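You operate a simulated robot arm through the tools that you are given. There is no shell and no other tool. Be economical: measure what you need, move in short steps, check, and stop when the job is done.

The job below is to be done with a simulated two-armed robot. You get a single attempt, and the scene is never put back.

TASK
Roll the trolley into the yellow bay, brake it, hang the drip rack's half full reel on an upper peg.
Fine: brake before you load.

Only the result counts: the job must be done as asked and must still hold three seconds after the hand-in. Knocking over, shifting, dropping, spilling or breaking anything else fails it.

THE ROBOT
Two 7-joint arms with two-finger parallel grippers on one trunk, on a base that drives. Base frame: it is fixed to the floor where the robot stands at the start and does not move with it; the origin is under the middle of the robot, x ahead of it, y to its left, z up. Readings come in mm, rad, newtons and seconds.
The left shoulder is at the start at [50, 161, 1098], the right one opposite. Places, roughly: lower far peg of the trolley [1100, 700, 800]; red brake lever [600, 100, 600]; reel [1000, 750, 750]; upper near peg of the trolley [800, 300, 1100]. Payload 3.43 kg a hand.
The tool frame of a hand sits at the grasp point between the pads (the TCP): z along the fingers, y along the line on which they close. The tips reach 30 mm beyond it. Largest opening 94 mm; finger width 28, thickness 10; the body of the gripper, 50 by 96 mm, starts 55 mm behind the TCP.
Orientation is told as [roll, pitch, yaw] about the base's x, y, z axes, in that order, counted from this pose: with the fingers straight down and closing along the base's y, the tool's x points along the base's -x, its y along +y and its z along -z.

THE INTERFACE
- The arms move only by the tool play_rows. It takes "left_steps", "right_steps" or both (then of equal length, played together; a hand with none holds still); each is one flat list of numbers, 6 for each row, row after row: the shift along the tool's x, y, z in m, then the turn, a rotation vector about the tool's x, y, z in rad. In form: [dx, dy, dz, rx, ry, rz, dx, dy, dz, rx, ry, rz, ...]. A call has 1 to 12 rows; each row shifts and turns the commanded pose from where the row before left it, along the tool's axes as they then stand. "left_fingers" and "right_fingers" are, for a hand that has rows, the closure, from 0 (fully open) to 1 (shut), set as the call begins (left out, the last holds). Rows are played at 5 a second. More than 50 mm and 0.15 rad between two rows, or a gripper value outside its range, and nothing of the call is played. A pose out of reach is approached as far as the arm can. The call stops where the force on the tool passes 90 N (or 10 N more than at its start, if that is more) or the arm is blocked; 0.2 s more then pass. The fingers move at their own pace (about 45 mm/s each) and stop on an object; they squeeze with about 22 N. The grip force told is the motor's: it shows also when the fingers shut on nothing. Time passes only in rows, and 0.2 s behind the last, so rows that do not move let the fingers close. It gives the time, the measured TCP pose, the force on the tool (base axes), the opening and the grip force at its end, in the units of the frame above (readings bear some noise), with the torque about the TCP (base axes, N m) and any sound that the robot's microphone picked up.
- Cameras (640 x 400 px; columns grow to the right, rows downward): "scene" is now at [132.5, 14.5, 1255.4]; the picture's right is [0.18, -0.98, 0.00], its down [-0.24, -0.05, -0.97] and it looks along [0.95, 0.18, -0.25] (base axes); focal length 214 px, centre (320, 200). "left" rides on the left gripper at [76, -14, -102] in its tool frame; the picture's right is [0.18, 0.98, 0.00], its down [-0.75, 0.14, -0.64] and it looks along [-0.63, 0.12, 0.77] (tool axes); focal length 243 px, centre (320, 200). "right" rides on the right gripper at [76, 14, -103] in its tool frame; the picture's right is [-0.18, 0.98, 0.00], its down [-0.75, -0.14, -0.64] and it looks along [-0.63, -0.12, 0.77] (tool axes); focal length 243 px, centre (320, 200).
- capture(camera): a new picture of that camera. No time passes.
- slide_trunk(by): slides the trunk up (or, below 0, down) by that many mm; the arms and the scene camera ride with it, the base frame stays. It gives what a move gives, with no picture.
- drive_base(legs): drives the robot by 1 to 6 legs, each [ahead, left, turn to the left] in mm, mm and rad, along the robot's own axes; the way and the turn of a leg run together, so that a leg with both is an arc; at most 1500 mm and 3.142 rad a leg. The arms and the cameras ride along, it lands a little off, and it stops where it bumps. It gives what a move gives.
- aim_head(pan, tilt): turns the head with the scene camera to pan (to the left, within 1.396 rad either way) and tilt (down, from -0.506 to 1.204), counted from straight ahead of the robot. It gives what a move gives.
- probe_pixels(camera, pixels): for up to 12 pixels [column, row] of the newest picture of that camera ("zoom" is the newest enlarged one), the place [x, y, z] in the base frame of the surface seen there, good to about 2 mm. No time passes.
- zoom(camera, box): a new picture of the part [left, top, right, bottom] of that camera's present view, enlarged. No time passes.
- sign_off(): hands the job in; it is judged then, once.

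Go step by step. Measure first, check grasps and placings, and put right what went wrong. The budget is 80 turns and 58 pictures, counting those below and the enlarged ones. Unless the task says otherwise, let go and move clear before handing in, and close with one line.

The tools are called as a command line: name --argument value ..., lists and objects as JSON in quotes. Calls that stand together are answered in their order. play_rows: Moves the arms, as the interface text tells. Its arguments: {"type":"object","properties":{"left_steps":{"type":"array","items":{"type":"number"}},"left_fingers":{"type":"number"},"right_steps":{"type":"array","items":{"type":"number"}},"right_fingers":{"type":"number"}},"required":[]} The other tools are called the same way: slide_trunk (by) slides the trunk up or down; drive_base (legs) drives the base; aim_head (pan, tilt) turns the head that bears the scene camera; capture (camera) takes a picture; probe_pixels (camera, pixels) gives the place of the surface under pixels of a picture; zoom (camera, box) takes an enlarged picture of a part of a camera's view; sign_off () hands the job in.

At the start:

```text
clock: 0.0
left_tool_pos: [348.7, 215.3, 1276.1]
left_orientation: [0.001, -0.001, 0.002]
left_ft_force: [0.7, -0.3, 0.5]
left_moment: [0.0, -0.04, -0.01]
left_gripper_width: 94.1
left_grasp_force: 0.1
right_tool_pos: [331.8, -98.1, 1230.7]
right_orientation: [0.002, 0.001, 0.0]
right_ft_force: [0.7, -0.4, -0.4]
right_moment: [0.01, 0.0, 0.01]
right_gripper_width: 94.1
right_grasp_force: 0.0
trunk travel left (down, up): [-125.0, 142.0]
robot x, y, heading: [1.1, -0.2, -0.002]
head pan, tilt: [0.187, 0.25]
```

scene: 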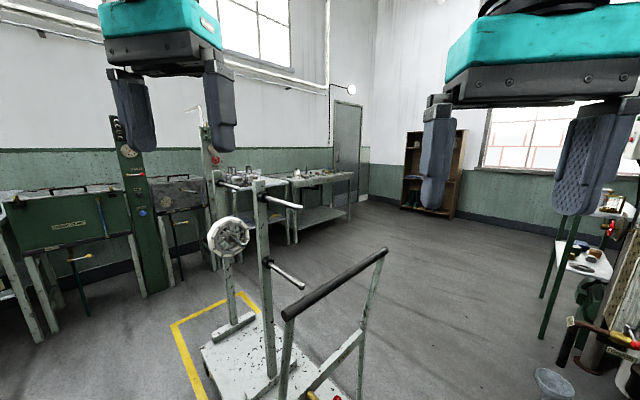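
right: 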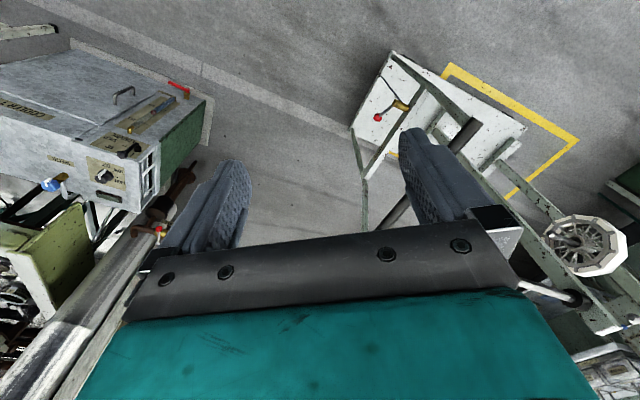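
left: 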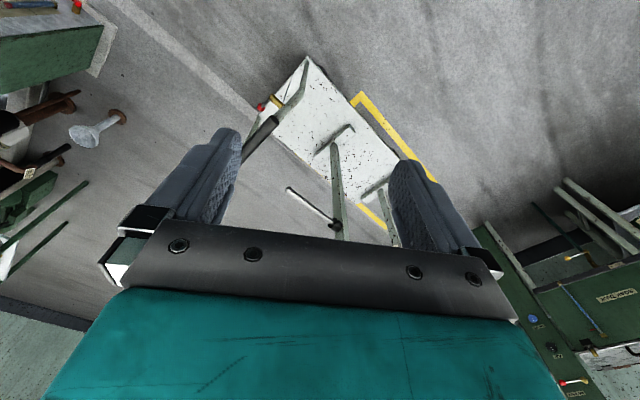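

The scene shows the trolley (handle bar near 335,285), a reel at (228,236) and the yellow bay lines at (180,340). I'll look lower and get a clearer view.

aim_head --pan 0.35 --tilt 0.6

capture --camera "scene"

```text
clock: 0.8
left_tool_pos: [348.7, 216.3, 1275.3]
left_orientation: [0.0, 0.0, 0.002]
left_ft_force: [0.1, 0.6, -0.7]
left_moment: [0.01, -0.03, 0.01]
left_gripper_width: 93.7
left_grasp_force: 0.0
right_tool_pos: [332.6, -98.5, 1230.7]
right_orientation: [0.001, -0.001, 0.0]
right_ft_force: [0.7, 0.6, 0.1]
right_moment: [-0.01, -0.02, -0.01]
right_gripper_width: 93.9
right_grasp_force: 0.0
trunk travel left (down, up): [-125.0, 142.0]
robot x, y, heading: [1.3, -0.7, -0.002]
head pan, tilt: [0.351, 0.6]
```

```text
54 pictures are left
```

scene: 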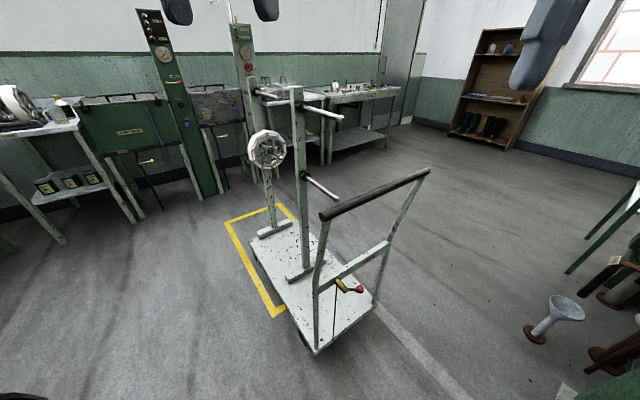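

The trolley is partly in the yellow bay; a reel shows at (267,148) and another at (15,105). I'll probe key points and zoom.

probe_pixels --camera "scene" --pixels '[[267, 150], [322, 216], [427, 171], [360, 289], [342, 285], [336, 199], [341, 117], [282, 316], [228, 222], [251, 240], [316, 353], [378, 292]]'

zoom --camera "scene" --box '[200, 60, 460, 222]'

zoom --camera "scene" --box '[200, 200, 460, 362]'

aim_head --pan 1.1 --tilt 0.5

capture --camera "scene"

```text
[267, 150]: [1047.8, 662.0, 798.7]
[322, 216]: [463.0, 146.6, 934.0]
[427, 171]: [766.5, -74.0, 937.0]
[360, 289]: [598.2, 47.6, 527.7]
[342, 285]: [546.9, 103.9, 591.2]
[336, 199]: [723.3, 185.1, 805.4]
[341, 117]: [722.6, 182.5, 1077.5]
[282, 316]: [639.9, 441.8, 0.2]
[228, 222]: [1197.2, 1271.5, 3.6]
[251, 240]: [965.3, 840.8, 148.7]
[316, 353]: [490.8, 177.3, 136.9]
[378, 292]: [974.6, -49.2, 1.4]
```

```text
2.46 times, centred on (330, 141) of scene
```

zoom: 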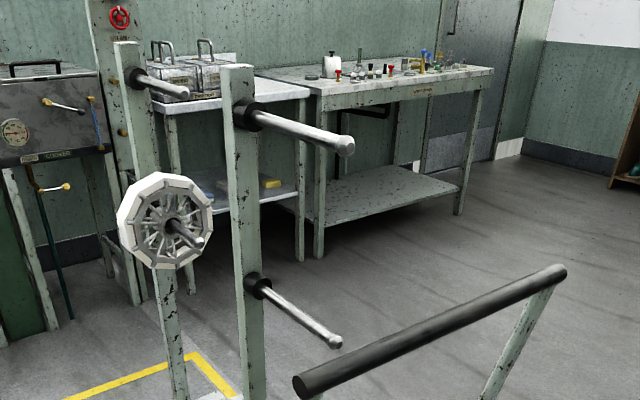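

```text
2.46 times, centred on (330, 281) of scene
```

zoom: 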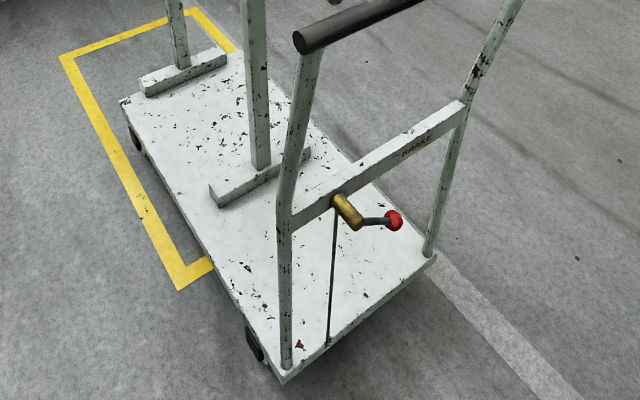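

```text
clock: 1.9
left_tool_pos: [346.9, 216.6, 1275.7]
left_orientation: [-0.002, 0.0, 0.002]
left_ft_force: [-0.1, -0.2, 0.5]
left_moment: [-0.05, -0.01, 0.0]
left_gripper_width: 94.1
left_grasp_force: 0.0
right_tool_pos: [332.9, -97.7, 1229.9]
right_orientation: [-0.002, 0.0, 0.001]
right_ft_force: [0.8, -0.3, -0.5]
right_moment: [0.0, 0.02, 0.05]
right_gripper_width: 94.1
right_grasp_force: 0.2
trunk travel left (down, up): [-125.0, 142.0]
robot x, y, heading: [1.0, -1.2, 0.0]
head pan, tilt: [1.1, 0.499]
```

```text
51 pictures are left
```

scene: 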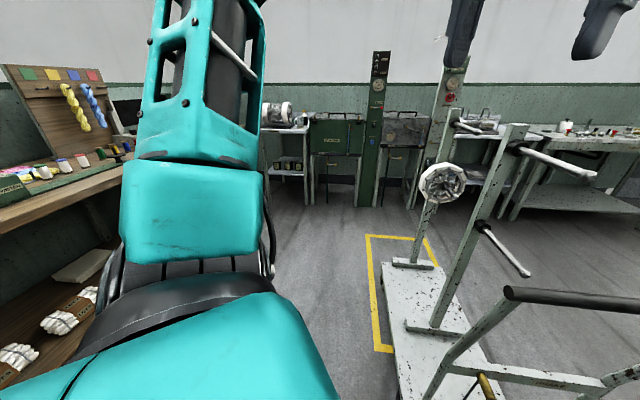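

Reel candidates: (442,183) on the trolley's lower far peg, and (277,115) on the back bench. I'll zoom in on both.

zoom --camera "scene" --box '[230, 60, 390, 160]'

zoom --camera "scene" --box '[370, 110, 530, 210]'

probe_pixels --camera "scene" --pixels '[[277, 115], [367, 237], [381, 349], [422, 237], [391, 350], [442, 183], [383, 270], [463, 125], [482, 229], [520, 152], [595, 175], [524, 273]]'

aim_head --pan -0.7 --tilt 0.5

capture --camera "scene"

```text
4.00 times, centred on (310, 110) of scene
```

zoom: 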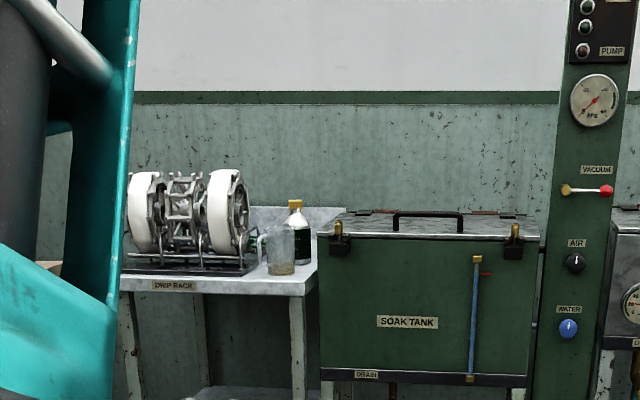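

```text
4.00 times, centred on (450, 160) of scene
```

zoom: 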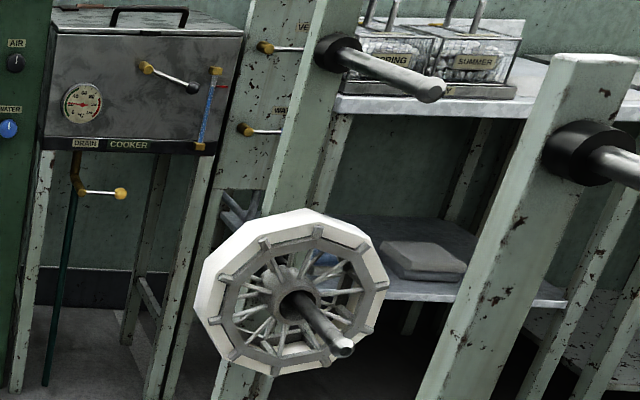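

```text
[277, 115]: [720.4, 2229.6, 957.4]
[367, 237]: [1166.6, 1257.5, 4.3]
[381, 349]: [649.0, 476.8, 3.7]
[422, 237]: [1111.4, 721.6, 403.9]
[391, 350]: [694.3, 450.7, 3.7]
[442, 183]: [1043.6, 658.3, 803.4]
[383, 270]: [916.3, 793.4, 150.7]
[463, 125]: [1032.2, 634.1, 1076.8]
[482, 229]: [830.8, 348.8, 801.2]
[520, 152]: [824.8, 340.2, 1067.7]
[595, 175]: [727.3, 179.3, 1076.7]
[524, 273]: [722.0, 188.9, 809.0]
```

```text
clock: 3.7
left_tool_pos: [348.5, 215.9, 1277.1]
left_orientation: [-0.001, 0.001, 0.003]
left_ft_force: [0.8, -0.1, -0.5]
left_moment: [0.03, -0.01, 0.01]
left_gripper_width: 93.7
left_grasp_force: 0.0
right_tool_pos: [331.8, -97.7, 1230.3]
right_orientation: [0.0, 0.001, -0.001]
right_ft_force: [-0.6, -0.9, -0.3]
right_moment: [0.01, 0.01, -0.01]
right_gripper_width: 93.9
right_grasp_force: 0.1
trunk travel left (down, up): [-125.0, 142.0]
robot x, y, heading: [-0.4, 0.2, -0.004]
head pan, tilt: [-0.7, 0.499]
```

```text
48 pictures are left
```

scene: 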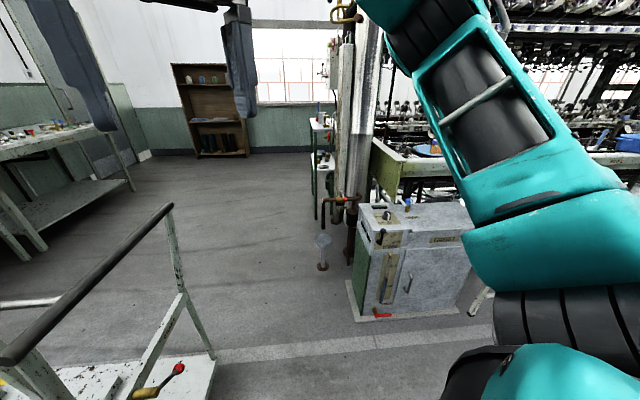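

The label in the zoom shows DRIP RACK at the back bench with several reels, so that's the source, at about [720, 2230, 957]. Now I'll measure the bay and trolley from the right and left camera views.

probe_pixels --camera "right" --pixels '[[445, 66], [578, 139], [507, 197], [452, 72], [567, 139], [500, 100], [395, 53], [525, 127], [352, 126], [479, 174], [376, 118], [400, 104]]'

probe_pixels --camera "left" --pixels '[[361, 93], [352, 101], [435, 180], [428, 177], [360, 203], [385, 228], [309, 58], [246, 124], [389, 113], [383, 126], [263, 107], [275, 101]]'

```text
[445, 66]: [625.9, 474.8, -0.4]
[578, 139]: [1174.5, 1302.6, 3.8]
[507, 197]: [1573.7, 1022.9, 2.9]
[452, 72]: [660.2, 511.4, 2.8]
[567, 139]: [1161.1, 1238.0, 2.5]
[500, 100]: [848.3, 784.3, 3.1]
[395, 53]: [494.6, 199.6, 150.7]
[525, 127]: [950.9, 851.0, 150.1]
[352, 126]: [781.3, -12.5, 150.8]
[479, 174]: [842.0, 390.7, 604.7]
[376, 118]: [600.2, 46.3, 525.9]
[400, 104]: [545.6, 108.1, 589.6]
```

```text
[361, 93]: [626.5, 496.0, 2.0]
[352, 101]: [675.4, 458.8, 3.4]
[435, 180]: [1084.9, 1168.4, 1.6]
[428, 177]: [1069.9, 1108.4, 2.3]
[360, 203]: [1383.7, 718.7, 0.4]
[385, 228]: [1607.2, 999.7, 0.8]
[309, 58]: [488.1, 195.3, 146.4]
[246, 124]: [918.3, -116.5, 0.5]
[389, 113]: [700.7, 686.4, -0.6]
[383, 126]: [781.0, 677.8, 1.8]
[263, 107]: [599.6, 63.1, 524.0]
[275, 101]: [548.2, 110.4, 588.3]
```

The bay's outer corners come to about (626,485), (1174,1303) and (1590,1012), and the trolley needs about a 405 mm straight push along heading ~0.955 rad. I'll check for obstacles where I must stand before driving.

probe_pixels --camera "scene" --pixels '[[375, 318], [348, 285], [470, 310], [490, 290], [322, 265], [375, 314], [174, 205], [178, 369], [140, 393], [430, 390], [300, 340], [480, 320]]'

aim_head --pan -0.6 --tilt 1.1

capture --camera "scene"

```text
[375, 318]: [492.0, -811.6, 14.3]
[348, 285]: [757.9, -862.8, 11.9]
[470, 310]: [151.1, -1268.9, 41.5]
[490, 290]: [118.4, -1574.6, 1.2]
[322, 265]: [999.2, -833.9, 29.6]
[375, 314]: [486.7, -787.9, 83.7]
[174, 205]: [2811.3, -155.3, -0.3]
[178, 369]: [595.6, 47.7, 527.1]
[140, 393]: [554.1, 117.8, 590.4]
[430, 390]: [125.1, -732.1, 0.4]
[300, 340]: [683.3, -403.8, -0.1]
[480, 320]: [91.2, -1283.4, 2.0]
```

```text
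clock: 4.7
left_tool_pos: [347.5, 216.0, 1276.6]
left_orientation: [0.002, -0.001, 0.001]
left_ft_force: [0.3, 0.1, -0.1]
left_moment: [-0.02, 0.01, 0.01]
left_gripper_width: 94.0
left_grasp_force: 0.0
right_tool_pos: [334.9, -99.5, 1228.0]
right_orientation: [-0.003, 0.0, -0.009]
right_ft_force: [27.9, 3.8, -30.5]
right_moment: [-1.07, 0.09, -0.94]
right_gripper_width: 94.1
right_grasp_force: 0.0
trunk travel left (down, up): [-125.0, 142.0]
robot x, y, heading: [1.8, -0.4, 0.002]
head pan, tilt: [-0.6, 1.1]
```

```text
47 pictures are left
```

scene: 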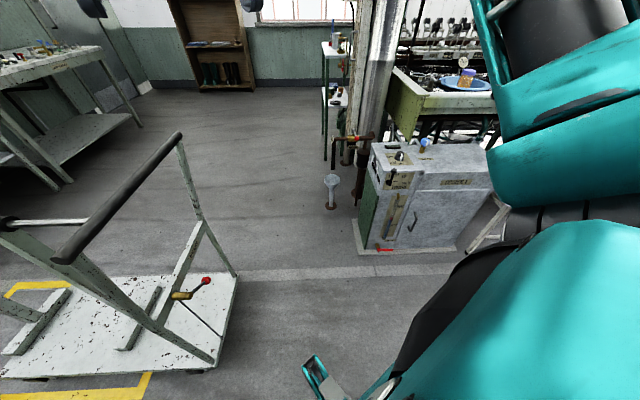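

The tilt made the head graze the right arm, so I'll raise it. Cabinet corner (375,318) sits at (492,-811), which leaves enough room to stand about 600 mm behind the handle at (268,-452).

aim_head --pan 0 --tilt 0.6

drive_base --legs '[[268, -452, 0], [0, 0, 0.955]]'

capture --camera "scene"

```text
clock: 5.7
left_tool_pos: [347.7, 215.6, 1276.6]
left_orientation: [0.0, 0.0, 0.001]
left_ft_force: [0.3, 0.1, 0.2]
left_moment: [0.01, 0.02, -0.03]
left_gripper_width: 93.9
left_grasp_force: 0.1
right_tool_pos: [331.7, -98.8, 1230.8]
right_orientation: [0.002, 0.0, 0.003]
right_ft_force: [0.0, -0.1, -0.3]
right_moment: [0.0, 0.0, 0.02]
right_gripper_width: 93.9
right_grasp_force: 0.0
trunk travel left (down, up): [-125.0, 142.0]
robot x, y, heading: [0.4, 1.3, -0.006]
head pan, tilt: [0.0, 0.6]
```

```text
clock: 12.8
left_tool_pos: [293.9, -59.3, 1276.7]
left_orientation: [0.0, 0.0, 0.949]
left_ft_force: [0.9, 0.3, -0.6]
left_moment: [0.04, 0.01, -0.03]
left_gripper_width: 94.1
left_grasp_force: 0.0
right_tool_pos: [540.9, -255.5, 1230.3]
right_orientation: [-0.001, 0.0, 0.947]
right_ft_force: [0.7, 0.3, 0.1]
right_moment: [0.03, 0.01, -0.01]
right_gripper_width: 93.6
right_grasp_force: 0.0
trunk travel left (down, up): [-125.0, 142.0]
robot x, y, heading: [268.6, -469.1, 0.948]
head pan, tilt: [0.0, 0.6]
```

```text
46 pictures are left
```

scene: 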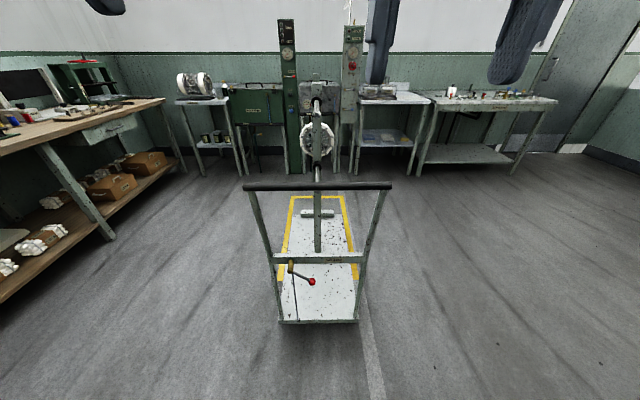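

Now squarely behind the trolley: handle at row 186, brake lever (292,265)–(312,282). I'll zoom in on the lever and the drip rack, and probe.

zoom --camera "scene" --box '[240, 170, 400, 330]'

probe_pixels --camera "scene" --pixels '[[246, 187], [389, 185], [317, 187], [291, 266], [297, 274], [312, 282], [280, 321], [358, 321], [196, 86], [350, 257], [318, 170], [317, 104]]'

zoom --camera "scene" --box '[165, 60, 245, 110]'

```text
2.50 times, centred on (320, 250) of scene
```

zoom: 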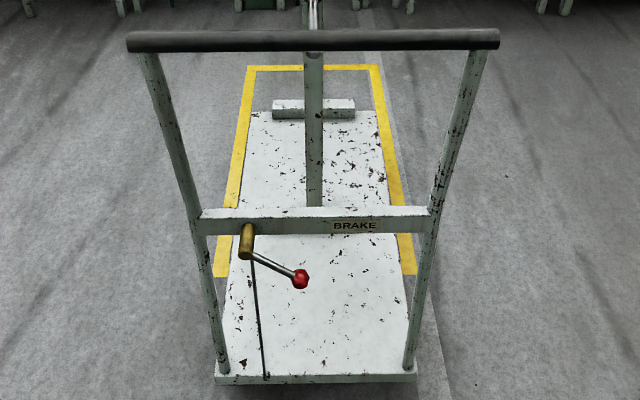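

```text
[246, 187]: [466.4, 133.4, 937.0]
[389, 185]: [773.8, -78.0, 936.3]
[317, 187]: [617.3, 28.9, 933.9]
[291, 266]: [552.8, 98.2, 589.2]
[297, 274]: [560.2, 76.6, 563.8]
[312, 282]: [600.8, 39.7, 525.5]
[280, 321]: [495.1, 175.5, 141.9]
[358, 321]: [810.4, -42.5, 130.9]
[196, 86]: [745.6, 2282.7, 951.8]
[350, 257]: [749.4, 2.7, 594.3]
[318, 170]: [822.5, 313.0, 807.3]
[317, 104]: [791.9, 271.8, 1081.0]
```

```text
8.00 times, centred on (205, 85) of scene
```

zoom: 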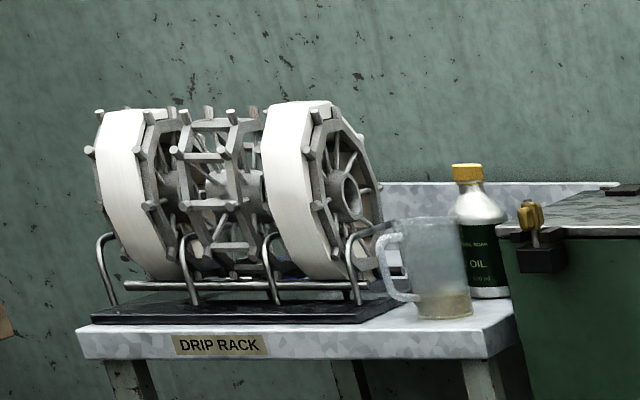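

The bar is 608 mm ahead at z 936, nearly centred (7 mm to the left). I'll pitch both hands to point forward while in free air.

play_rows --left_steps '[0, 0, 0, 0, -0.1428, 0, 0, 0, 0, 0, -0.1428, 0, 0, 0, 0, 0, -0.1428, 0, 0, 0, 0, 0, -0.1428, 0, 0, 0, 0, 0, -0.1428, 0, 0, 0, 0, 0, -0.1428, 0, 0, 0, 0, 0, -0.1428, 0, 0, 0, 0, 0, -0.1428, 0, 0, 0, 0, 0, -0.1428, 0, 0, 0, 0, 0, -0.1428, 0, 0, 0, 0, 0, -0.1428, 0]' --right_steps '[0, 0, 0, 0, -0.1428, 0, 0, 0, 0, 0, -0.1428, 0, 0, 0, 0, 0, -0.1428, 0, 0, 0, 0, 0, -0.1428, 0, 0, 0, 0, 0, -0.1428, 0, 0, 0, 0, 0, -0.1428, 0, 0, 0, 0, 0, -0.1428, 0, 0, 0, 0, 0, -0.1428, 0, 0, 0, 0, 0, -0.1428, 0, 0, 0, 0, 0, -0.1428, 0, 0, 0, 0, 0, -0.1428, 0]'

```text
clock: 15.2
left_tool_pos: [299.5, -51.7, 1290.4]
left_orientation: [-1.353, -1.569, 2.3]
left_ft_force: [0.2, 0.6, 0.7]
left_moment: [0.02, -0.05, 0.0]
left_gripper_width: 94.3
left_grasp_force: 0.1
left hand out of reach, approached as far as the arm can: row 11
right_tool_pos: [535.3, -242.7, 1242.1]
right_orientation: [1.779, -1.569, -0.833]
right_ft_force: [-0.1, 0.0, 0.8]
right_moment: [0.02, 0.02, -0.01]
right_gripper_width: 93.9
right_grasp_force: 0.1
right hand out of reach, approached as far as the arm can: row 11
trunk travel left (down, up): [-125.0, 142.0]
robot x, y, heading: [264.2, -467.1, 0.949]
head pan, tilt: [0.0, 0.6]
```

Both hands point forward. Now I'll lower them to bar height, stopping about 50 mm short of the bar.

play_rows --left_steps '[0.0393, -0.0104, 0.0185, 0, 0, 0, 0.0393, -0.0104, 0.0185, 0, 0, 0, 0.0393, -0.0104, 0.0185, 0, 0, 0, 0.0393, -0.0104, 0.0185, 0, 0, 0, 0.0393, -0.0104, 0.0185, 0, 0, 0, 0.0393, -0.0104, 0.0185, 0, 0, 0, 0.0393, -0.0104, 0.0185, 0, 0, 0, 0.0393, -0.0104, 0.0185, 0, 0, 0, 0.0393, -0.0104, 0.0185, 0, 0, 0]' --right_steps '[0.034, -0.0019, 0.0205, 0, 0, 0, 0.034, -0.0019, 0.0205, 0, 0, 0, 0.034, -0.0019, 0.0205, 0, 0, 0, 0.034, -0.0019, 0.0205, 0, 0, 0, 0.034, -0.0019, 0.0205, 0, 0, 0, 0.034, -0.0019, 0.0205, 0, 0, 0, 0.034, -0.0019, 0.0205, 0, 0, 0, 0.034, -0.0019, 0.0205, 0, 0, 0, 0.034, -0.0019, 0.0205, 0, 0, 0]'

play_rows --left_steps '[0, 0, 0, 0, 0, 0.1428, 0, 0, 0, 0, 0, 0.1428, 0, 0, 0, 0, 0, 0.1428, 0, 0, 0, 0, 0, 0.1428, 0, 0, 0, 0, 0, 0.1428, 0, 0, 0, 0, 0, 0.1428, 0, 0, 0, 0, 0, 0.1428, 0, 0, 0, 0, 0, 0.1428, 0, 0, 0, 0, 0, 0.1428, 0, 0, 0, 0, 0, 0.1428, 0, 0, 0, 0, 0, 0.1428]' --right_steps '[0, 0, 0, 0, 0, -0.1428, 0, 0, 0, 0, 0, -0.1428, 0, 0, 0, 0, 0, -0.1428, 0, 0, 0, 0, 0, -0.1428, 0, 0, 0, 0, 0, -0.1428, 0, 0, 0, 0, 0, -0.1428, 0, 0, 0, 0, 0, -0.1428, 0, 0, 0, 0, 0, -0.1428, 0, 0, 0, 0, 0, -0.1428, 0, 0, 0, 0, 0, -0.1428, 0, 0, 0, 0, 0, -0.1428]'

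capture --camera "scene"

```text
clock: 17.2
left_tool_pos: [449.3, 65.2, 997.6]
left_orientation: [-2.158, -1.572, 3.106]
left_ft_force: [-0.5, 1.1, 0.5]
left_moment: [-0.02, 0.02, -0.02]
left_gripper_width: 93.9
left_grasp_force: 0.1
left hand out of reach, approached as far as the arm can: row 1, 2, 3, 8, 9
right_tool_pos: [618.8, -79.8, 961.3]
right_orientation: [0.258, -1.568, 0.682]
right_ft_force: [0.3, -1.1, 0.7]
right_moment: [0.02, 0.0, 0.0]
right_gripper_width: 94.0
right_grasp_force: 0.0
right hand out of reach, approached as far as the arm can: row 1, 2, 8, 9
trunk travel left (down, up): [-125.0, 142.0]
robot x, y, heading: [268.8, -468.9, 0.947]
head pan, tilt: [0.0, 0.6]
```

```text
clock: 19.6
left_tool_pos: [446.8, 67.3, 997.7]
left_orientation: [1.57, 0.001, -0.624]
left_ft_force: [-0.1, -0.3, 0.0]
left_moment: [-0.02, -0.01, 0.0]
left_gripper_width: 94.0
left_grasp_force: 0.0
right_tool_pos: [618.3, -75.3, 963.4]
right_orientation: [-1.569, 0.002, 2.515]
right_ft_force: [-0.8, 0.5, -0.2]
right_moment: [-0.02, 0.0, -0.02]
right_gripper_width: 93.9
right_grasp_force: 0.0
trunk travel left (down, up): [-125.0, 142.0]
robot x, y, heading: [270.3, -468.6, 0.948]
head pan, tilt: [0.0, 0.6]
```

```text
43 pictures are left
```

scene: 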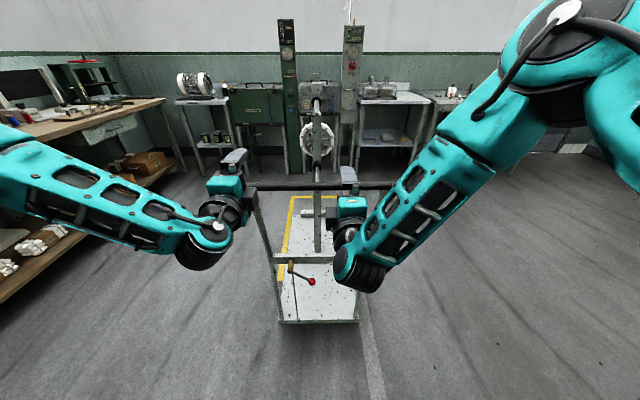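

Left hand is at z 998 and 168 mm left, right at z 963 and 54 mm right. I'll even them out laterally, then lower the trunk to bring both to bar height.

play_rows --left_steps '[-0.025, 0, 0, 0, 0, 0, -0.025, 0, 0, 0, 0, 0]' --right_steps '[0.025, -0.017, 0, 0, 0, 0, 0.025, -0.017, 0, 0, 0, 0]'

slide_trunk --by -61

```text
clock: 20.2
left_tool_pos: [462.8, 50.2, 1020.0]
left_orientation: [1.57, 0.0, -0.624]
left_ft_force: [0.4, -0.2, 0.0]
left_moment: [-0.04, 0.01, 0.03]
left_gripper_width: 94.2
left_grasp_force: 0.1
left hand out of reach, approached as far as the arm can: row 1, 2
right_tool_pos: [638.5, -101.8, 1009.5]
right_orientation: [-1.569, -0.003, 2.512]
right_ft_force: [0.0, 0.5, -0.3]
right_moment: [0.01, 0.0, 0.0]
right_gripper_width: 93.7
right_grasp_force: 0.0
right hand out of reach, approached as far as the arm can: row 1, 2
trunk travel left (down, up): [-125.0, 142.0]
robot x, y, heading: [267.1, -469.0, 0.945]
head pan, tilt: [0.0, 0.6]
```

```text
clock: 21.2
left_tool_pos: [461.7, 50.9, 959.4]
left_orientation: [1.569, 0.0, -0.625]
left_ft_force: [-0.4, 0.2, -0.3]
left_moment: [0.01, -0.01, 0.02]
left_gripper_width: 94.1
left_grasp_force: 0.0
right_tool_pos: [637.3, -101.2, 948.8]
right_orientation: [-1.567, -0.002, 2.51]
right_ft_force: [-0.1, -0.6, 0.2]
right_moment: [0.0, 0.05, 0.0]
right_gripper_width: 94.0
right_grasp_force: 0.2
trunk travel left (down, up): [-64.0, 203.0]
robot x, y, heading: [267.2, -466.0, 0.949]
head pan, tilt: [0.0, 0.6]
```

Lowering another 18 mm puts both hands around z 936; then I'll drive ahead 85 mm so the bar goes between the open fingers.

slide_trunk --by -18

capture --camera "left"

capture --camera "right"

```text
clock: 21.9
left_tool_pos: [460.5, 48.7, 941.0]
left_orientation: [1.572, -0.002, -0.626]
left_ft_force: [0.4, 0.0, 0.6]
left_moment: [-0.07, 0.0, 0.01]
left_gripper_width: 94.1
left_grasp_force: 0.0
right_tool_pos: [637.2, -99.9, 929.7]
right_orientation: [-1.568, 0.0, 2.513]
right_ft_force: [0.0, 0.4, 0.3]
right_moment: [-0.01, 0.0, -0.01]
right_gripper_width: 94.0
right_grasp_force: 0.1
trunk travel left (down, up): [-46.0, 221.0]
robot x, y, heading: [270.7, -467.4, 0.945]
head pan, tilt: [0.0, 0.6]
```

```text
42 pictures are left
```

left: 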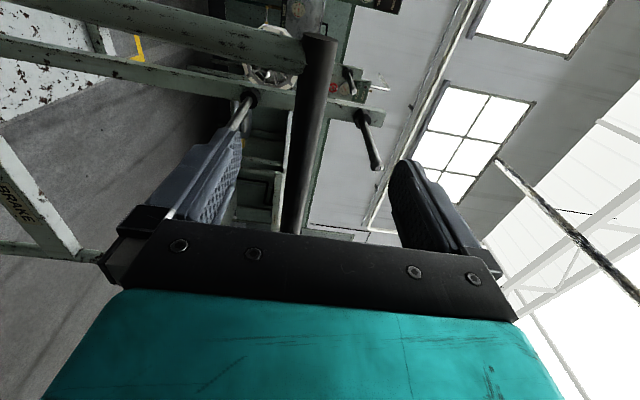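

```text
41 pictures are left
```

right: 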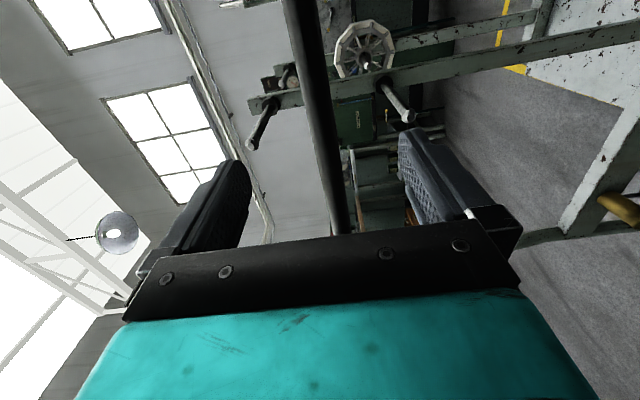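

The bar runs between both pairs of fingers in the wrist views, so I'll drive in and close.

drive_base --legs '[[84, 0, 0]]'

capture --camera "left"

```text
clock: 22.9
left_tool_pos: [511.2, 115.2, 939.8]
left_orientation: [1.568, 0.001, -0.627]
left_ft_force: [0.0, -0.3, 1.2]
left_moment: [-0.01, 0.0, 0.01]
left_gripper_width: 93.8
left_grasp_force: 0.1
right_tool_pos: [685.8, -34.7, 930.5]
right_orientation: [-1.567, -0.003, 2.511]
right_ft_force: [-0.3, -0.8, 0.0]
right_moment: [0.0, -0.02, 0.04]
right_gripper_width: 93.9
right_grasp_force: 0.0
trunk travel left (down, up): [-46.0, 221.0]
robot x, y, heading: [310.5, -400.9, 0.95]
head pan, tilt: [0.0, 0.6]
```

```text
40 pictures are left
```

left: 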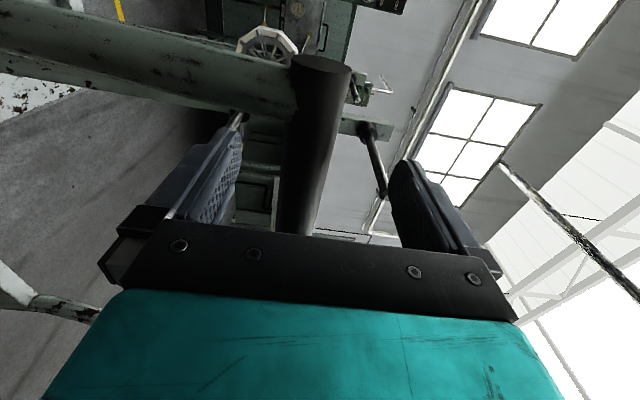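

Left TCP is 8 mm past the bar centre and right is 12 mm short, so both fingers span the bar. Closing both.

play_rows --left_steps '[0, 0, 0, 0, 0, 0, 0, 0, 0, 0, 0, 0, 0, 0, 0, 0, 0, 0, 0, 0, 0, 0, 0, 0, 0, 0, 0, 0, 0, 0, 0, 0, 0, 0, 0, 0]' --right_steps '[0, 0, 0.002, 0, 0, 0, 0, 0, 0.002, 0, 0, 0, 0, 0, 0.002, 0, 0, 0, 0, 0, 0.002, 0, 0, 0, 0, 0, 0, 0, 0, 0, 0, 0, 0, 0, 0, 0]' --left_fingers 1 --right_fingers 1

```text
clock: 24.3
left_tool_pos: [509.4, 116.7, 930.4]
left_orientation: [1.544, 0.003, -0.628]
left_ft_force: [14.0, 3.8, 0.5]
left_moment: [-0.09, -0.25, 0.26]
left_gripper_width: 28.3
left_grasp_force: 21.5
right_tool_pos: [691.2, -25.8, 929.8]
right_orientation: [-1.566, -0.003, 2.509]
right_ft_force: [-7.5, -13.9, 10.1]
right_moment: [0.1, -0.32, -0.25]
right_gripper_width: 23.7
right_grasp_force: 22.3
trunk travel left (down, up): [-46.0, 221.0]
robot x, y, heading: [315.7, -396.7, 0.944]
head pan, tilt: [0.0, 0.6]
```

Both hands hold the bar (openings 28 and 24 mm). Pushing 300 mm first, then checking.

drive_base --legs '[[300, 0, 0]]'

capture --camera "scene"

```text
clock: 26.4
left_tool_pos: [691.1, 373.4, 930.5]
left_orientation: [1.545, 0.001, -0.622]
left_ft_force: [0.4, -9.6, -37.9]
left_moment: [-0.13, -0.06, 0.32]
left_gripper_width: 28.3
left_grasp_force: 21.9
right_tool_pos: [873.5, 231.6, 930.4]
right_orientation: [-1.565, 0.001, 2.512]
right_ft_force: [-1.1, 21.0, 1.7]
right_moment: [-0.01, -0.06, 0.26]
right_gripper_width: 23.9
right_grasp_force: 21.8
trunk travel left (down, up): [-46.0, 221.0]
robot x, y, heading: [495.4, -149.8, 0.951]
head pan, tilt: [0.0, 0.6]
```

```text
39 pictures are left
```

scene: 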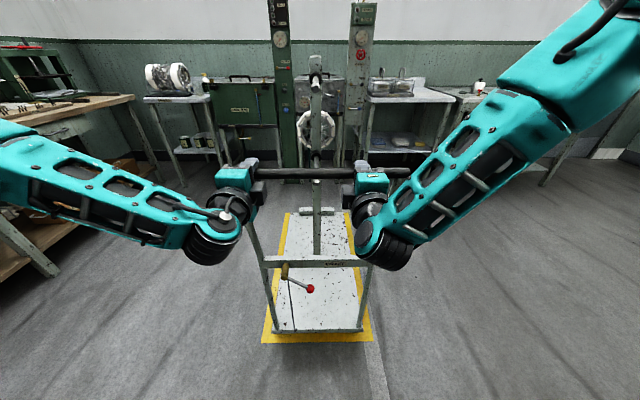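

The trolley followed by about 314 mm and is now nearly in. I'll measure the bay corners (262,342), (373,340), (365,212), (290,214) against the deck corners.

probe_pixels --camera "scene" --pixels '[[262, 342], [372, 340], [286, 214], [352, 212], [273, 331], [364, 330], [292, 215], [342, 214], [268, 340], [318, 340], [318, 328], [292, 218]]'

zoom --camera "scene" --box '[240, 190, 400, 350]'

```text
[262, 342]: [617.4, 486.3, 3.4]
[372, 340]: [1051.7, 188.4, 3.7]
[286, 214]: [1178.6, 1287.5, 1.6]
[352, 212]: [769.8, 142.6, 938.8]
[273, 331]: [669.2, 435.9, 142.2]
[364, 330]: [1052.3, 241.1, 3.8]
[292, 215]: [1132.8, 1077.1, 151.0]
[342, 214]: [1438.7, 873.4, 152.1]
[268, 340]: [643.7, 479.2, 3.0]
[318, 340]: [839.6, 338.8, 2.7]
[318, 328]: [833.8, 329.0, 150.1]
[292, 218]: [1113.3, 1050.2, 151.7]
```

```text
2.50 times, centred on (320, 270) of scene
```

zoom: 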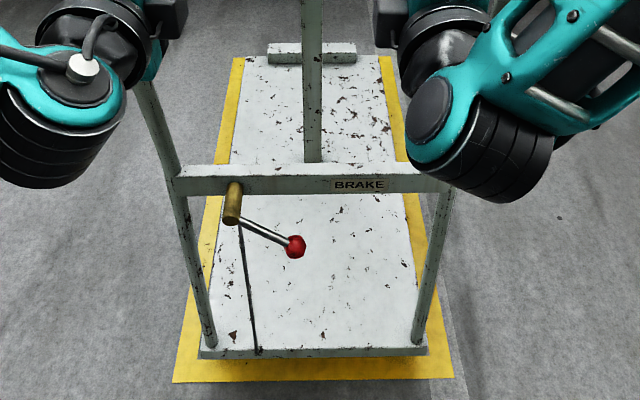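

Deck centre is about (1059,653) against bay centre (1110,743), so it needs about 102 mm more and a slight turn left.

drive_base --legs '[[98, 0, 0.012]]'

zoom --camera "scene" --box '[240, 190, 400, 350]'

```text
clock: 27.6
left_tool_pos: [742.9, 451.8, 930.0]
left_orientation: [1.542, 0.005, -0.613]
left_ft_force: [15.8, 10.8, -20.4]
left_moment: [-0.07, -0.3, 0.04]
left_gripper_width: 28.8
left_grasp_force: 22.1
right_tool_pos: [928.1, 312.6, 929.5]
right_orientation: [-1.567, -0.002, 2.519]
right_ft_force: [2.3, -2.8, -0.4]
right_moment: [-0.17, -0.2, 0.37]
right_gripper_width: 24.2
right_grasp_force: 22.0
trunk travel left (down, up): [-46.0, 221.0]
robot x, y, heading: [551.8, -71.5, 0.956]
head pan, tilt: [0.0, 0.6]
```

```text
2.50 times, centred on (320, 270) of scene
```

zoom: 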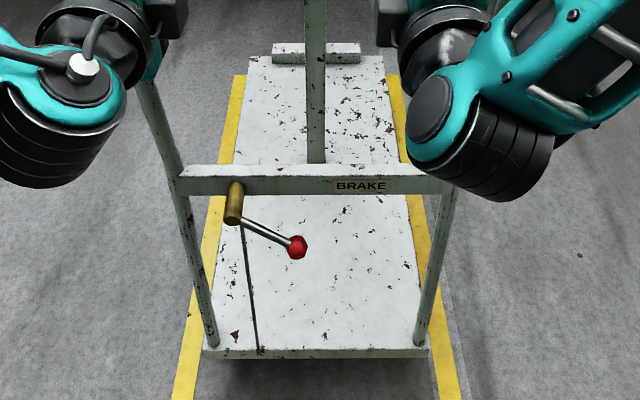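

It looks central in the bay; I'll verify by probing deck corners and line edges.

probe_pixels --camera "zoom" --pixels '[[205, 351], [427, 351], [252, 60], [382, 60], [176, 385], [458, 385], [196, 385], [441, 385], [237, 85], [402, 110], [236, 200], [298, 246]]'

```text
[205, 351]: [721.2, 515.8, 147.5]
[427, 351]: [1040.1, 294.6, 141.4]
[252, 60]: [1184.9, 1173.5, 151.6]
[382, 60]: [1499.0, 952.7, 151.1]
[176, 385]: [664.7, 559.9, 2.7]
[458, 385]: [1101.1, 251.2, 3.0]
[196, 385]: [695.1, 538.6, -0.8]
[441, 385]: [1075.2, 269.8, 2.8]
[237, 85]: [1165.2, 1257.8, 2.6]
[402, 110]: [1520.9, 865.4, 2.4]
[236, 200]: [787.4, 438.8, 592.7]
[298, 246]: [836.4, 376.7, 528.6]
```

Deck centre is (1111,734) against bay centre (1110,743), well inside with about 30 mm margin each side. I'll release the bar and back off straight.

play_rows --left_steps '[0, 0, 0, 0, 0, 0, 0, 0, 0, 0, 0, 0, 0, 0, 0, 0, 0, 0, 0, 0, 0, 0, 0, 0, 0, 0, 0, 0, 0, 0]' --right_steps '[0, 0, 0, 0, 0, 0, 0, 0, 0, 0, 0, 0, 0, 0, 0, 0, 0, 0, 0, 0, 0, 0, 0, 0, 0, 0, 0, 0, 0, 0]' --left_fingers 0 --right_fingers 0

drive_base --legs '[[-150, 0, 0]]'

slide_trunk --by -46

capture --camera "scene"

```text
clock: 28.8
left_tool_pos: [740.8, 450.2, 932.6]
left_orientation: [1.546, 0.003, -0.614]
left_ft_force: [-1.1, -0.2, -0.6]
left_moment: [0.0, 0.01, -0.01]
left_gripper_width: 93.8
left_grasp_force: 0.1
right_tool_pos: [925.3, 310.9, 932.4]
right_orientation: [-1.571, -0.003, 2.518]
right_ft_force: [0.1, -0.3, -0.4]
right_moment: [0.03, 0.02, 0.02]
right_gripper_width: 94.0
right_grasp_force: 0.0
trunk travel left (down, up): [-46.0, 221.0]
robot x, y, heading: [551.2, -67.2, 0.962]
head pan, tilt: [0.0, 0.6]
```

```text
clock: 30.1
left_tool_pos: [653.7, 332.2, 931.8]
left_orientation: [1.548, 0.003, -0.611]
left_ft_force: [-0.3, -0.9, 0.1]
left_moment: [0.04, 0.0, 0.0]
left_gripper_width: 94.0
left_grasp_force: 0.0
right_tool_pos: [840.2, 192.4, 932.1]
right_orientation: [-1.571, -0.001, 2.524]
right_ft_force: [0.1, 0.4, 0.3]
right_moment: [0.02, -0.01, 0.0]
right_gripper_width: 94.5
right_grasp_force: 0.0
trunk travel left (down, up): [-46.0, 221.0]
robot x, y, heading: [464.7, -190.8, 0.96]
head pan, tilt: [0.0, 0.6]
```

```text
clock: 31.0
left_tool_pos: [654.9, 332.0, 887.0]
left_orientation: [1.548, 0.004, -0.611]
left_ft_force: [0.1, -0.4, -0.3]
left_moment: [-0.02, 0.02, -0.04]
left_gripper_width: 93.9
left_grasp_force: 0.1
right_tool_pos: [839.4, 193.5, 886.2]
right_orientation: [-1.572, -0.002, 2.524]
right_ft_force: [0.2, -0.4, -0.2]
right_moment: [0.01, 0.03, 0.01]
right_gripper_width: 94.1
right_grasp_force: 0.1
trunk travel left (down, up): [0.0, 267.0]
robot x, y, heading: [465.8, -189.1, 0.965]
head pan, tilt: [0.0, 0.6]
```

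```text
36 pictures are left
```

scene: 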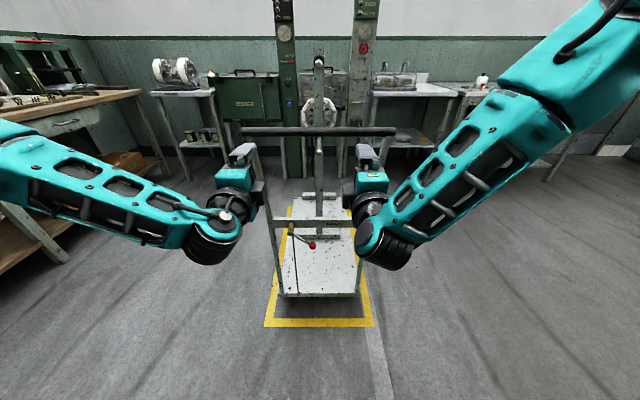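

The knob is 677 mm ahead and 19 mm left of the robot axis at z 529. I'll lower the right hand beneath the bar level and pitch it down about 0.7 rad, still well back from the lever.

play_rows --right_steps '[-0.0119, 0.0355, 0.0022, 0, 0, 0, -0.0119, 0.0355, 0.0022, 0, 0, 0, -0.0119, 0.0355, 0.0022, 0, 0, 0, -0.0119, 0.0355, 0.0022, 0, 0, 0, -0.0119, 0.0355, 0.0022, 0, 0, 0, -0.0119, 0.0355, 0.0022, 0, 0, 0, -0.0119, 0.0355, 0.0022, 0, 0, 0, -0.0119, 0.0355, 0.0022, 0, 0, 0, -0.0119, 0.0355, 0.0022, 0, 0, 0]'

play_rows --right_steps '[0, 0, 0, -0.1, 0, 0, 0, 0, 0, -0.1, 0, 0, 0, 0, 0, -0.1, 0, 0, 0, 0, 0, -0.1, 0, 0, 0, 0, 0, -0.1, 0, 0, 0, 0, 0, -0.1, 0, 0, 0, 0, 0, -0.1, 0, 0]'

capture --camera "scene"

capture --camera "right"

```text
clock: 33.0
left_tool_pos: [654.4, 331.4, 887.2]
left_orientation: [1.548, 0.004, -0.61]
left_ft_force: [-0.2, -0.8, 0.2]
left_moment: [0.0, 0.0, 0.01]
left_gripper_width: 94.0
left_grasp_force: 0.0
right_tool_pos: [696.4, 280.9, 686.6]
right_orientation: [-1.567, 0.0, 2.52]
right_ft_force: [-0.1, -0.8, 0.4]
right_moment: [0.03, -0.01, 0.01]
right_gripper_width: 94.1
right_grasp_force: 0.0
right hand out of reach, approached as far as the arm can: row 1, 2, 3, 4, 5, 6, 7, 8, 9
trunk travel left (down, up): [0.0, 267.0]
robot x, y, heading: [468.0, -189.4, 0.967]
head pan, tilt: [0.0, 0.6]
```

```text
clock: 34.6
left_tool_pos: [654.9, 330.9, 885.9]
left_orientation: [1.549, 0.004, -0.613]
left_ft_force: [0.0, -0.6, -0.1]
left_moment: [-0.03, -0.03, 0.03]
left_gripper_width: 94.1
left_grasp_force: 0.1
right_tool_pos: [693.9, 280.7, 689.0]
right_orientation: [-0.869, -0.004, 2.522]
right_ft_force: [0.7, -0.1, 0.7]
right_moment: [0.0, 0.01, 0.02]
right_gripper_width: 94.2
right_grasp_force: 0.0
trunk travel left (down, up): [0.0, 267.0]
robot x, y, heading: [470.1, -184.7, 0.958]
head pan, tilt: [0.0, 0.6]
```

```text
35 pictures are left
```

scene: 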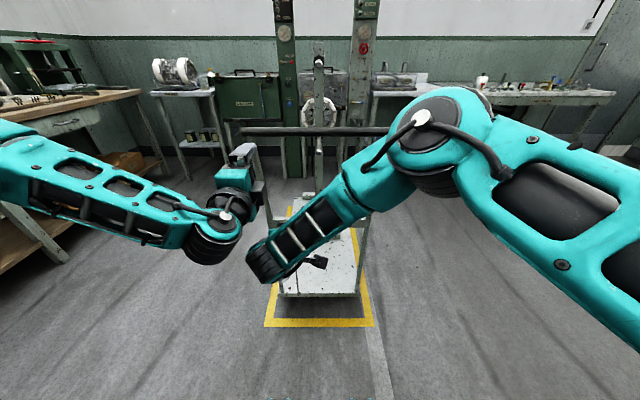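

```text
34 pictures are left
```

right: 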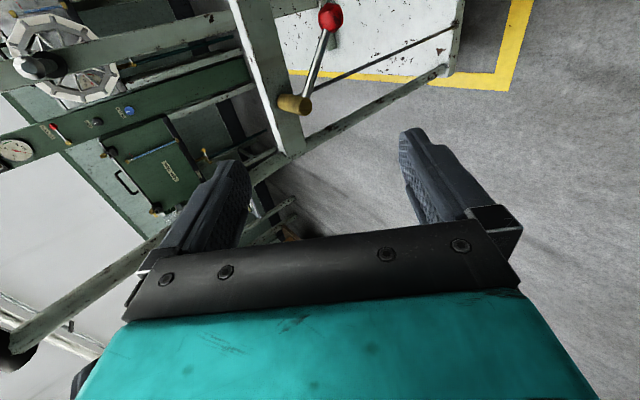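

The right TCP is at z 689, 83 mm left and 511 mm ahead. I'll move it right 64, down 160 and forward about 50 so it lines up with the knob.

play_rows --right_steps '[0.0128, 0.0182, 0.0281, 0, 0, 0, 0.0128, 0.0182, 0.0281, 0, 0, 0, 0.0128, 0.0182, 0.0281, 0, 0, 0, 0.0128, 0.0182, 0.0281, 0, 0, 0, 0.0128, 0.0182, 0.0281, 0, 0, 0]'

capture --camera "right"

```text
clock: 35.8
left_tool_pos: [655.1, 331.4, 885.5]
left_orientation: [1.55, 0.005, -0.61]
left_ft_force: [0.8, 0.1, 0.1]
left_moment: [0.03, -0.03, 0.02]
left_gripper_width: 94.1
left_grasp_force: 0.0
right_tool_pos: [771.6, 283.5, 527.0]
right_orientation: [-0.87, -0.003, 2.523]
right_ft_force: [-0.6, -0.8, 0.4]
right_moment: [-0.01, 0.02, 0.0]
right_gripper_width: 94.0
right_grasp_force: 0.0
trunk travel left (down, up): [0.0, 267.0]
robot x, y, heading: [469.7, -187.2, 0.962]
head pan, tilt: [0.0, 0.6]
```

```text
33 pictures are left
```

right: 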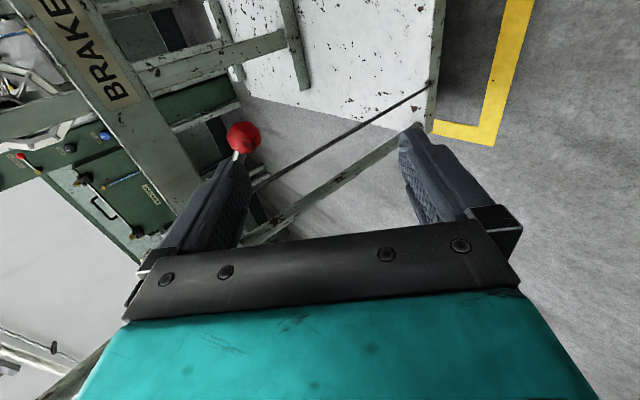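

The hand reached z 527 and the knob shows at (243,137). I'll probe it and the hub.

probe_pixels --camera "right" --pixels '[[243, 137], [228, 137], [258, 137], [243, 123], [240, 154]]'

```text
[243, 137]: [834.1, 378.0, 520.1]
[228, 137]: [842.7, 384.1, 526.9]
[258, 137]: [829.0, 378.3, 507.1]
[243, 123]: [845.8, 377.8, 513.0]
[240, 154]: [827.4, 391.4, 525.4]
```

Knob centre is about (843,388,516). I'll shift the hand to line up along its tool axis, then advance to straddle it.

play_rows --right_steps '[-0.0008, -0.0363, 0, 0, 0, 0, -0.0008, -0.0363, 0, 0, 0, 0, 0, 0, 0.034, 0, 0, 0, 0, 0, 0.034, 0, 0, 0, 0, 0, 0.034, 0, 0, 0]'

capture --camera "right"

```text
clock: 37.0
left_tool_pos: [655.2, 332.7, 886.1]
left_orientation: [1.548, 0.003, -0.612]
left_ft_force: [0.3, -0.6, 0.3]
left_moment: [0.01, -0.03, 0.01]
left_gripper_width: 93.8
left_grasp_force: 0.1
right_tool_pos: [819.1, 350.5, 554.8]
right_orientation: [-0.87, -0.004, 2.524]
right_ft_force: [0.0, -1.2, 0.4]
right_moment: [0.04, 0.01, 0.01]
right_gripper_width: 94.1
right_grasp_force: 0.2
right hand out of reach, approached as far as the arm can: row 4, 5
trunk travel left (down, up): [0.0, 267.0]
robot x, y, heading: [469.8, -186.1, 0.968]
head pan, tilt: [0.0, 0.6]
```

```text
32 pictures are left
```

right: 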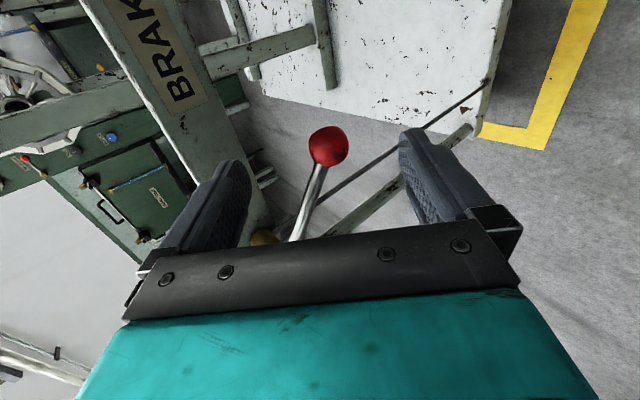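

The arm is fully stretched about 45 mm short. I'll pull the hand back along its axis, drive the base ahead 80 mm, then advance again.

play_rows --right_steps '[0, 0, -0.05, 0, 0, 0, 0, 0, -0.05, 0, 0, 0]'

drive_base --legs '[[80, 0, 0]]'

capture --camera "right"

```text
clock: 37.6
left_tool_pos: [654.3, 331.9, 887.0]
left_orientation: [1.549, 0.005, -0.611]
left_ft_force: [-0.7, -0.4, -0.4]
left_moment: [0.02, 0.04, 0.0]
left_gripper_width: 94.1
left_grasp_force: 0.1
right_tool_pos: [776.5, 290.8, 622.7]
right_orientation: [-0.874, -0.004, 2.52]
right_ft_force: [-0.6, -0.2, -1.0]
right_moment: [0.0, 0.01, 0.0]
right_gripper_width: 94.2
right_grasp_force: 0.0
trunk travel left (down, up): [0.0, 267.0]
robot x, y, heading: [471.1, -187.1, 0.961]
head pan, tilt: [0.0, 0.6]
```

```text
clock: 38.7
left_tool_pos: [699.4, 397.5, 885.8]
left_orientation: [1.548, 0.004, -0.61]
left_ft_force: [-0.4, -0.3, -0.5]
left_moment: [0.0, 0.01, 0.01]
left_gripper_width: 93.8
left_grasp_force: 0.0
right_tool_pos: [821.7, 355.0, 620.9]
right_orientation: [-0.873, -0.002, 2.524]
right_ft_force: [-0.1, -0.2, -0.5]
right_moment: [0.01, 0.01, -0.01]
right_gripper_width: 94.0
right_grasp_force: 0.1
trunk travel left (down, up): [0.0, 267.0]
robot x, y, heading: [513.0, -122.9, 0.965]
head pan, tilt: [0.0, 0.6]
```

```text
31 pictures are left
```

right: 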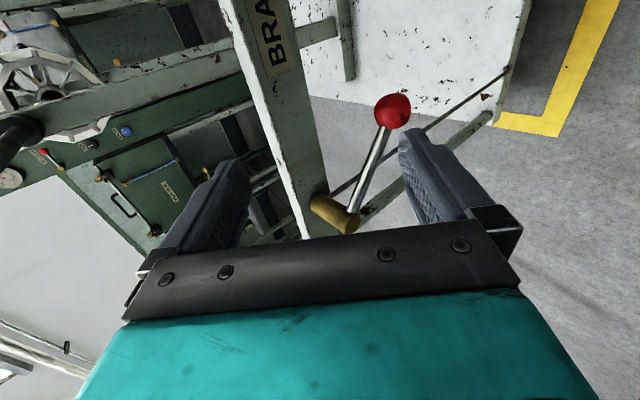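

Knob at (391,110); TCP must shift +55 mm in tool y, then +97 along z.

play_rows --right_steps '[-0.0007, 0.0275, 0, 0, 0, 0, -0.0006, 0.0275, 0, 0, 0, 0, 0, 0, 0.032, 0, 0, 0, 0, 0, 0.032, 0, 0, 0, 0, 0, 0.032, 0, 0, 0]'

capture --camera "right"

```text
clock: 39.9
left_tool_pos: [699.8, 397.1, 887.3]
left_orientation: [1.548, 0.001, -0.607]
left_ft_force: [0.1, -0.7, 0.5]
left_moment: [-0.01, 0.01, -0.02]
left_gripper_width: 93.8
left_grasp_force: 0.0
right_tool_pos: [840.5, 385.7, 514.4]
right_orientation: [-0.87, -0.001, 2.527]
right_ft_force: [-0.4, -0.1, -0.3]
right_moment: [0.03, 0.02, 0.0]
right_gripper_width: 93.8
right_grasp_force: 0.1
trunk travel left (down, up): [0.0, 267.0]
robot x, y, heading: [513.0, -120.2, 0.962]
head pan, tilt: [0.0, 0.6]
```

```text
30 pictures are left
```

right: 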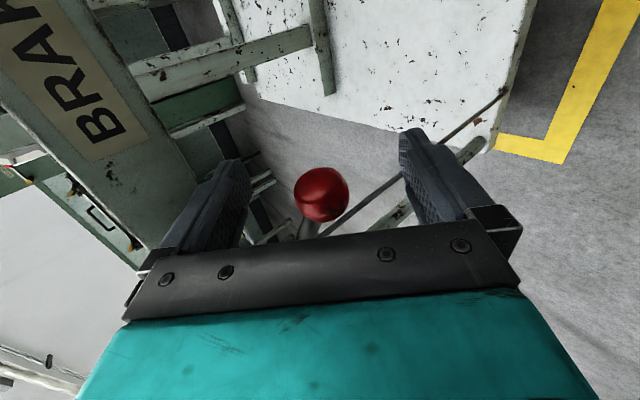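

The knob sits between the fingers at (321,195). Closing on it.

play_rows --right_steps '[0, 0, 0, 0, 0, 0, 0, 0, 0, 0, 0, 0, 0, 0, 0, 0, 0, 0, 0, 0, 0, 0, 0, 0, 0, 0, 0, 0, 0, 0]' --right_fingers 1

```text
clock: 41.1
left_tool_pos: [700.4, 398.2, 886.1]
left_orientation: [1.549, 0.004, -0.609]
left_ft_force: [0.1, 0.2, 0.2]
left_moment: [0.0, 0.05, -0.02]
left_gripper_width: 94.0
left_grasp_force: 0.0
right_tool_pos: [840.5, 386.7, 513.5]
right_orientation: [-0.867, -0.001, 2.522]
right_ft_force: [-1.4, -1.6, -0.6]
right_moment: [-0.05, -0.04, -0.05]
right_gripper_width: 30.8
right_grasp_force: 22.3
trunk travel left (down, up): [0.0, 267.0]
robot x, y, heading: [513.7, -118.5, 0.961]
head pan, tilt: [0.0, 0.6]
```

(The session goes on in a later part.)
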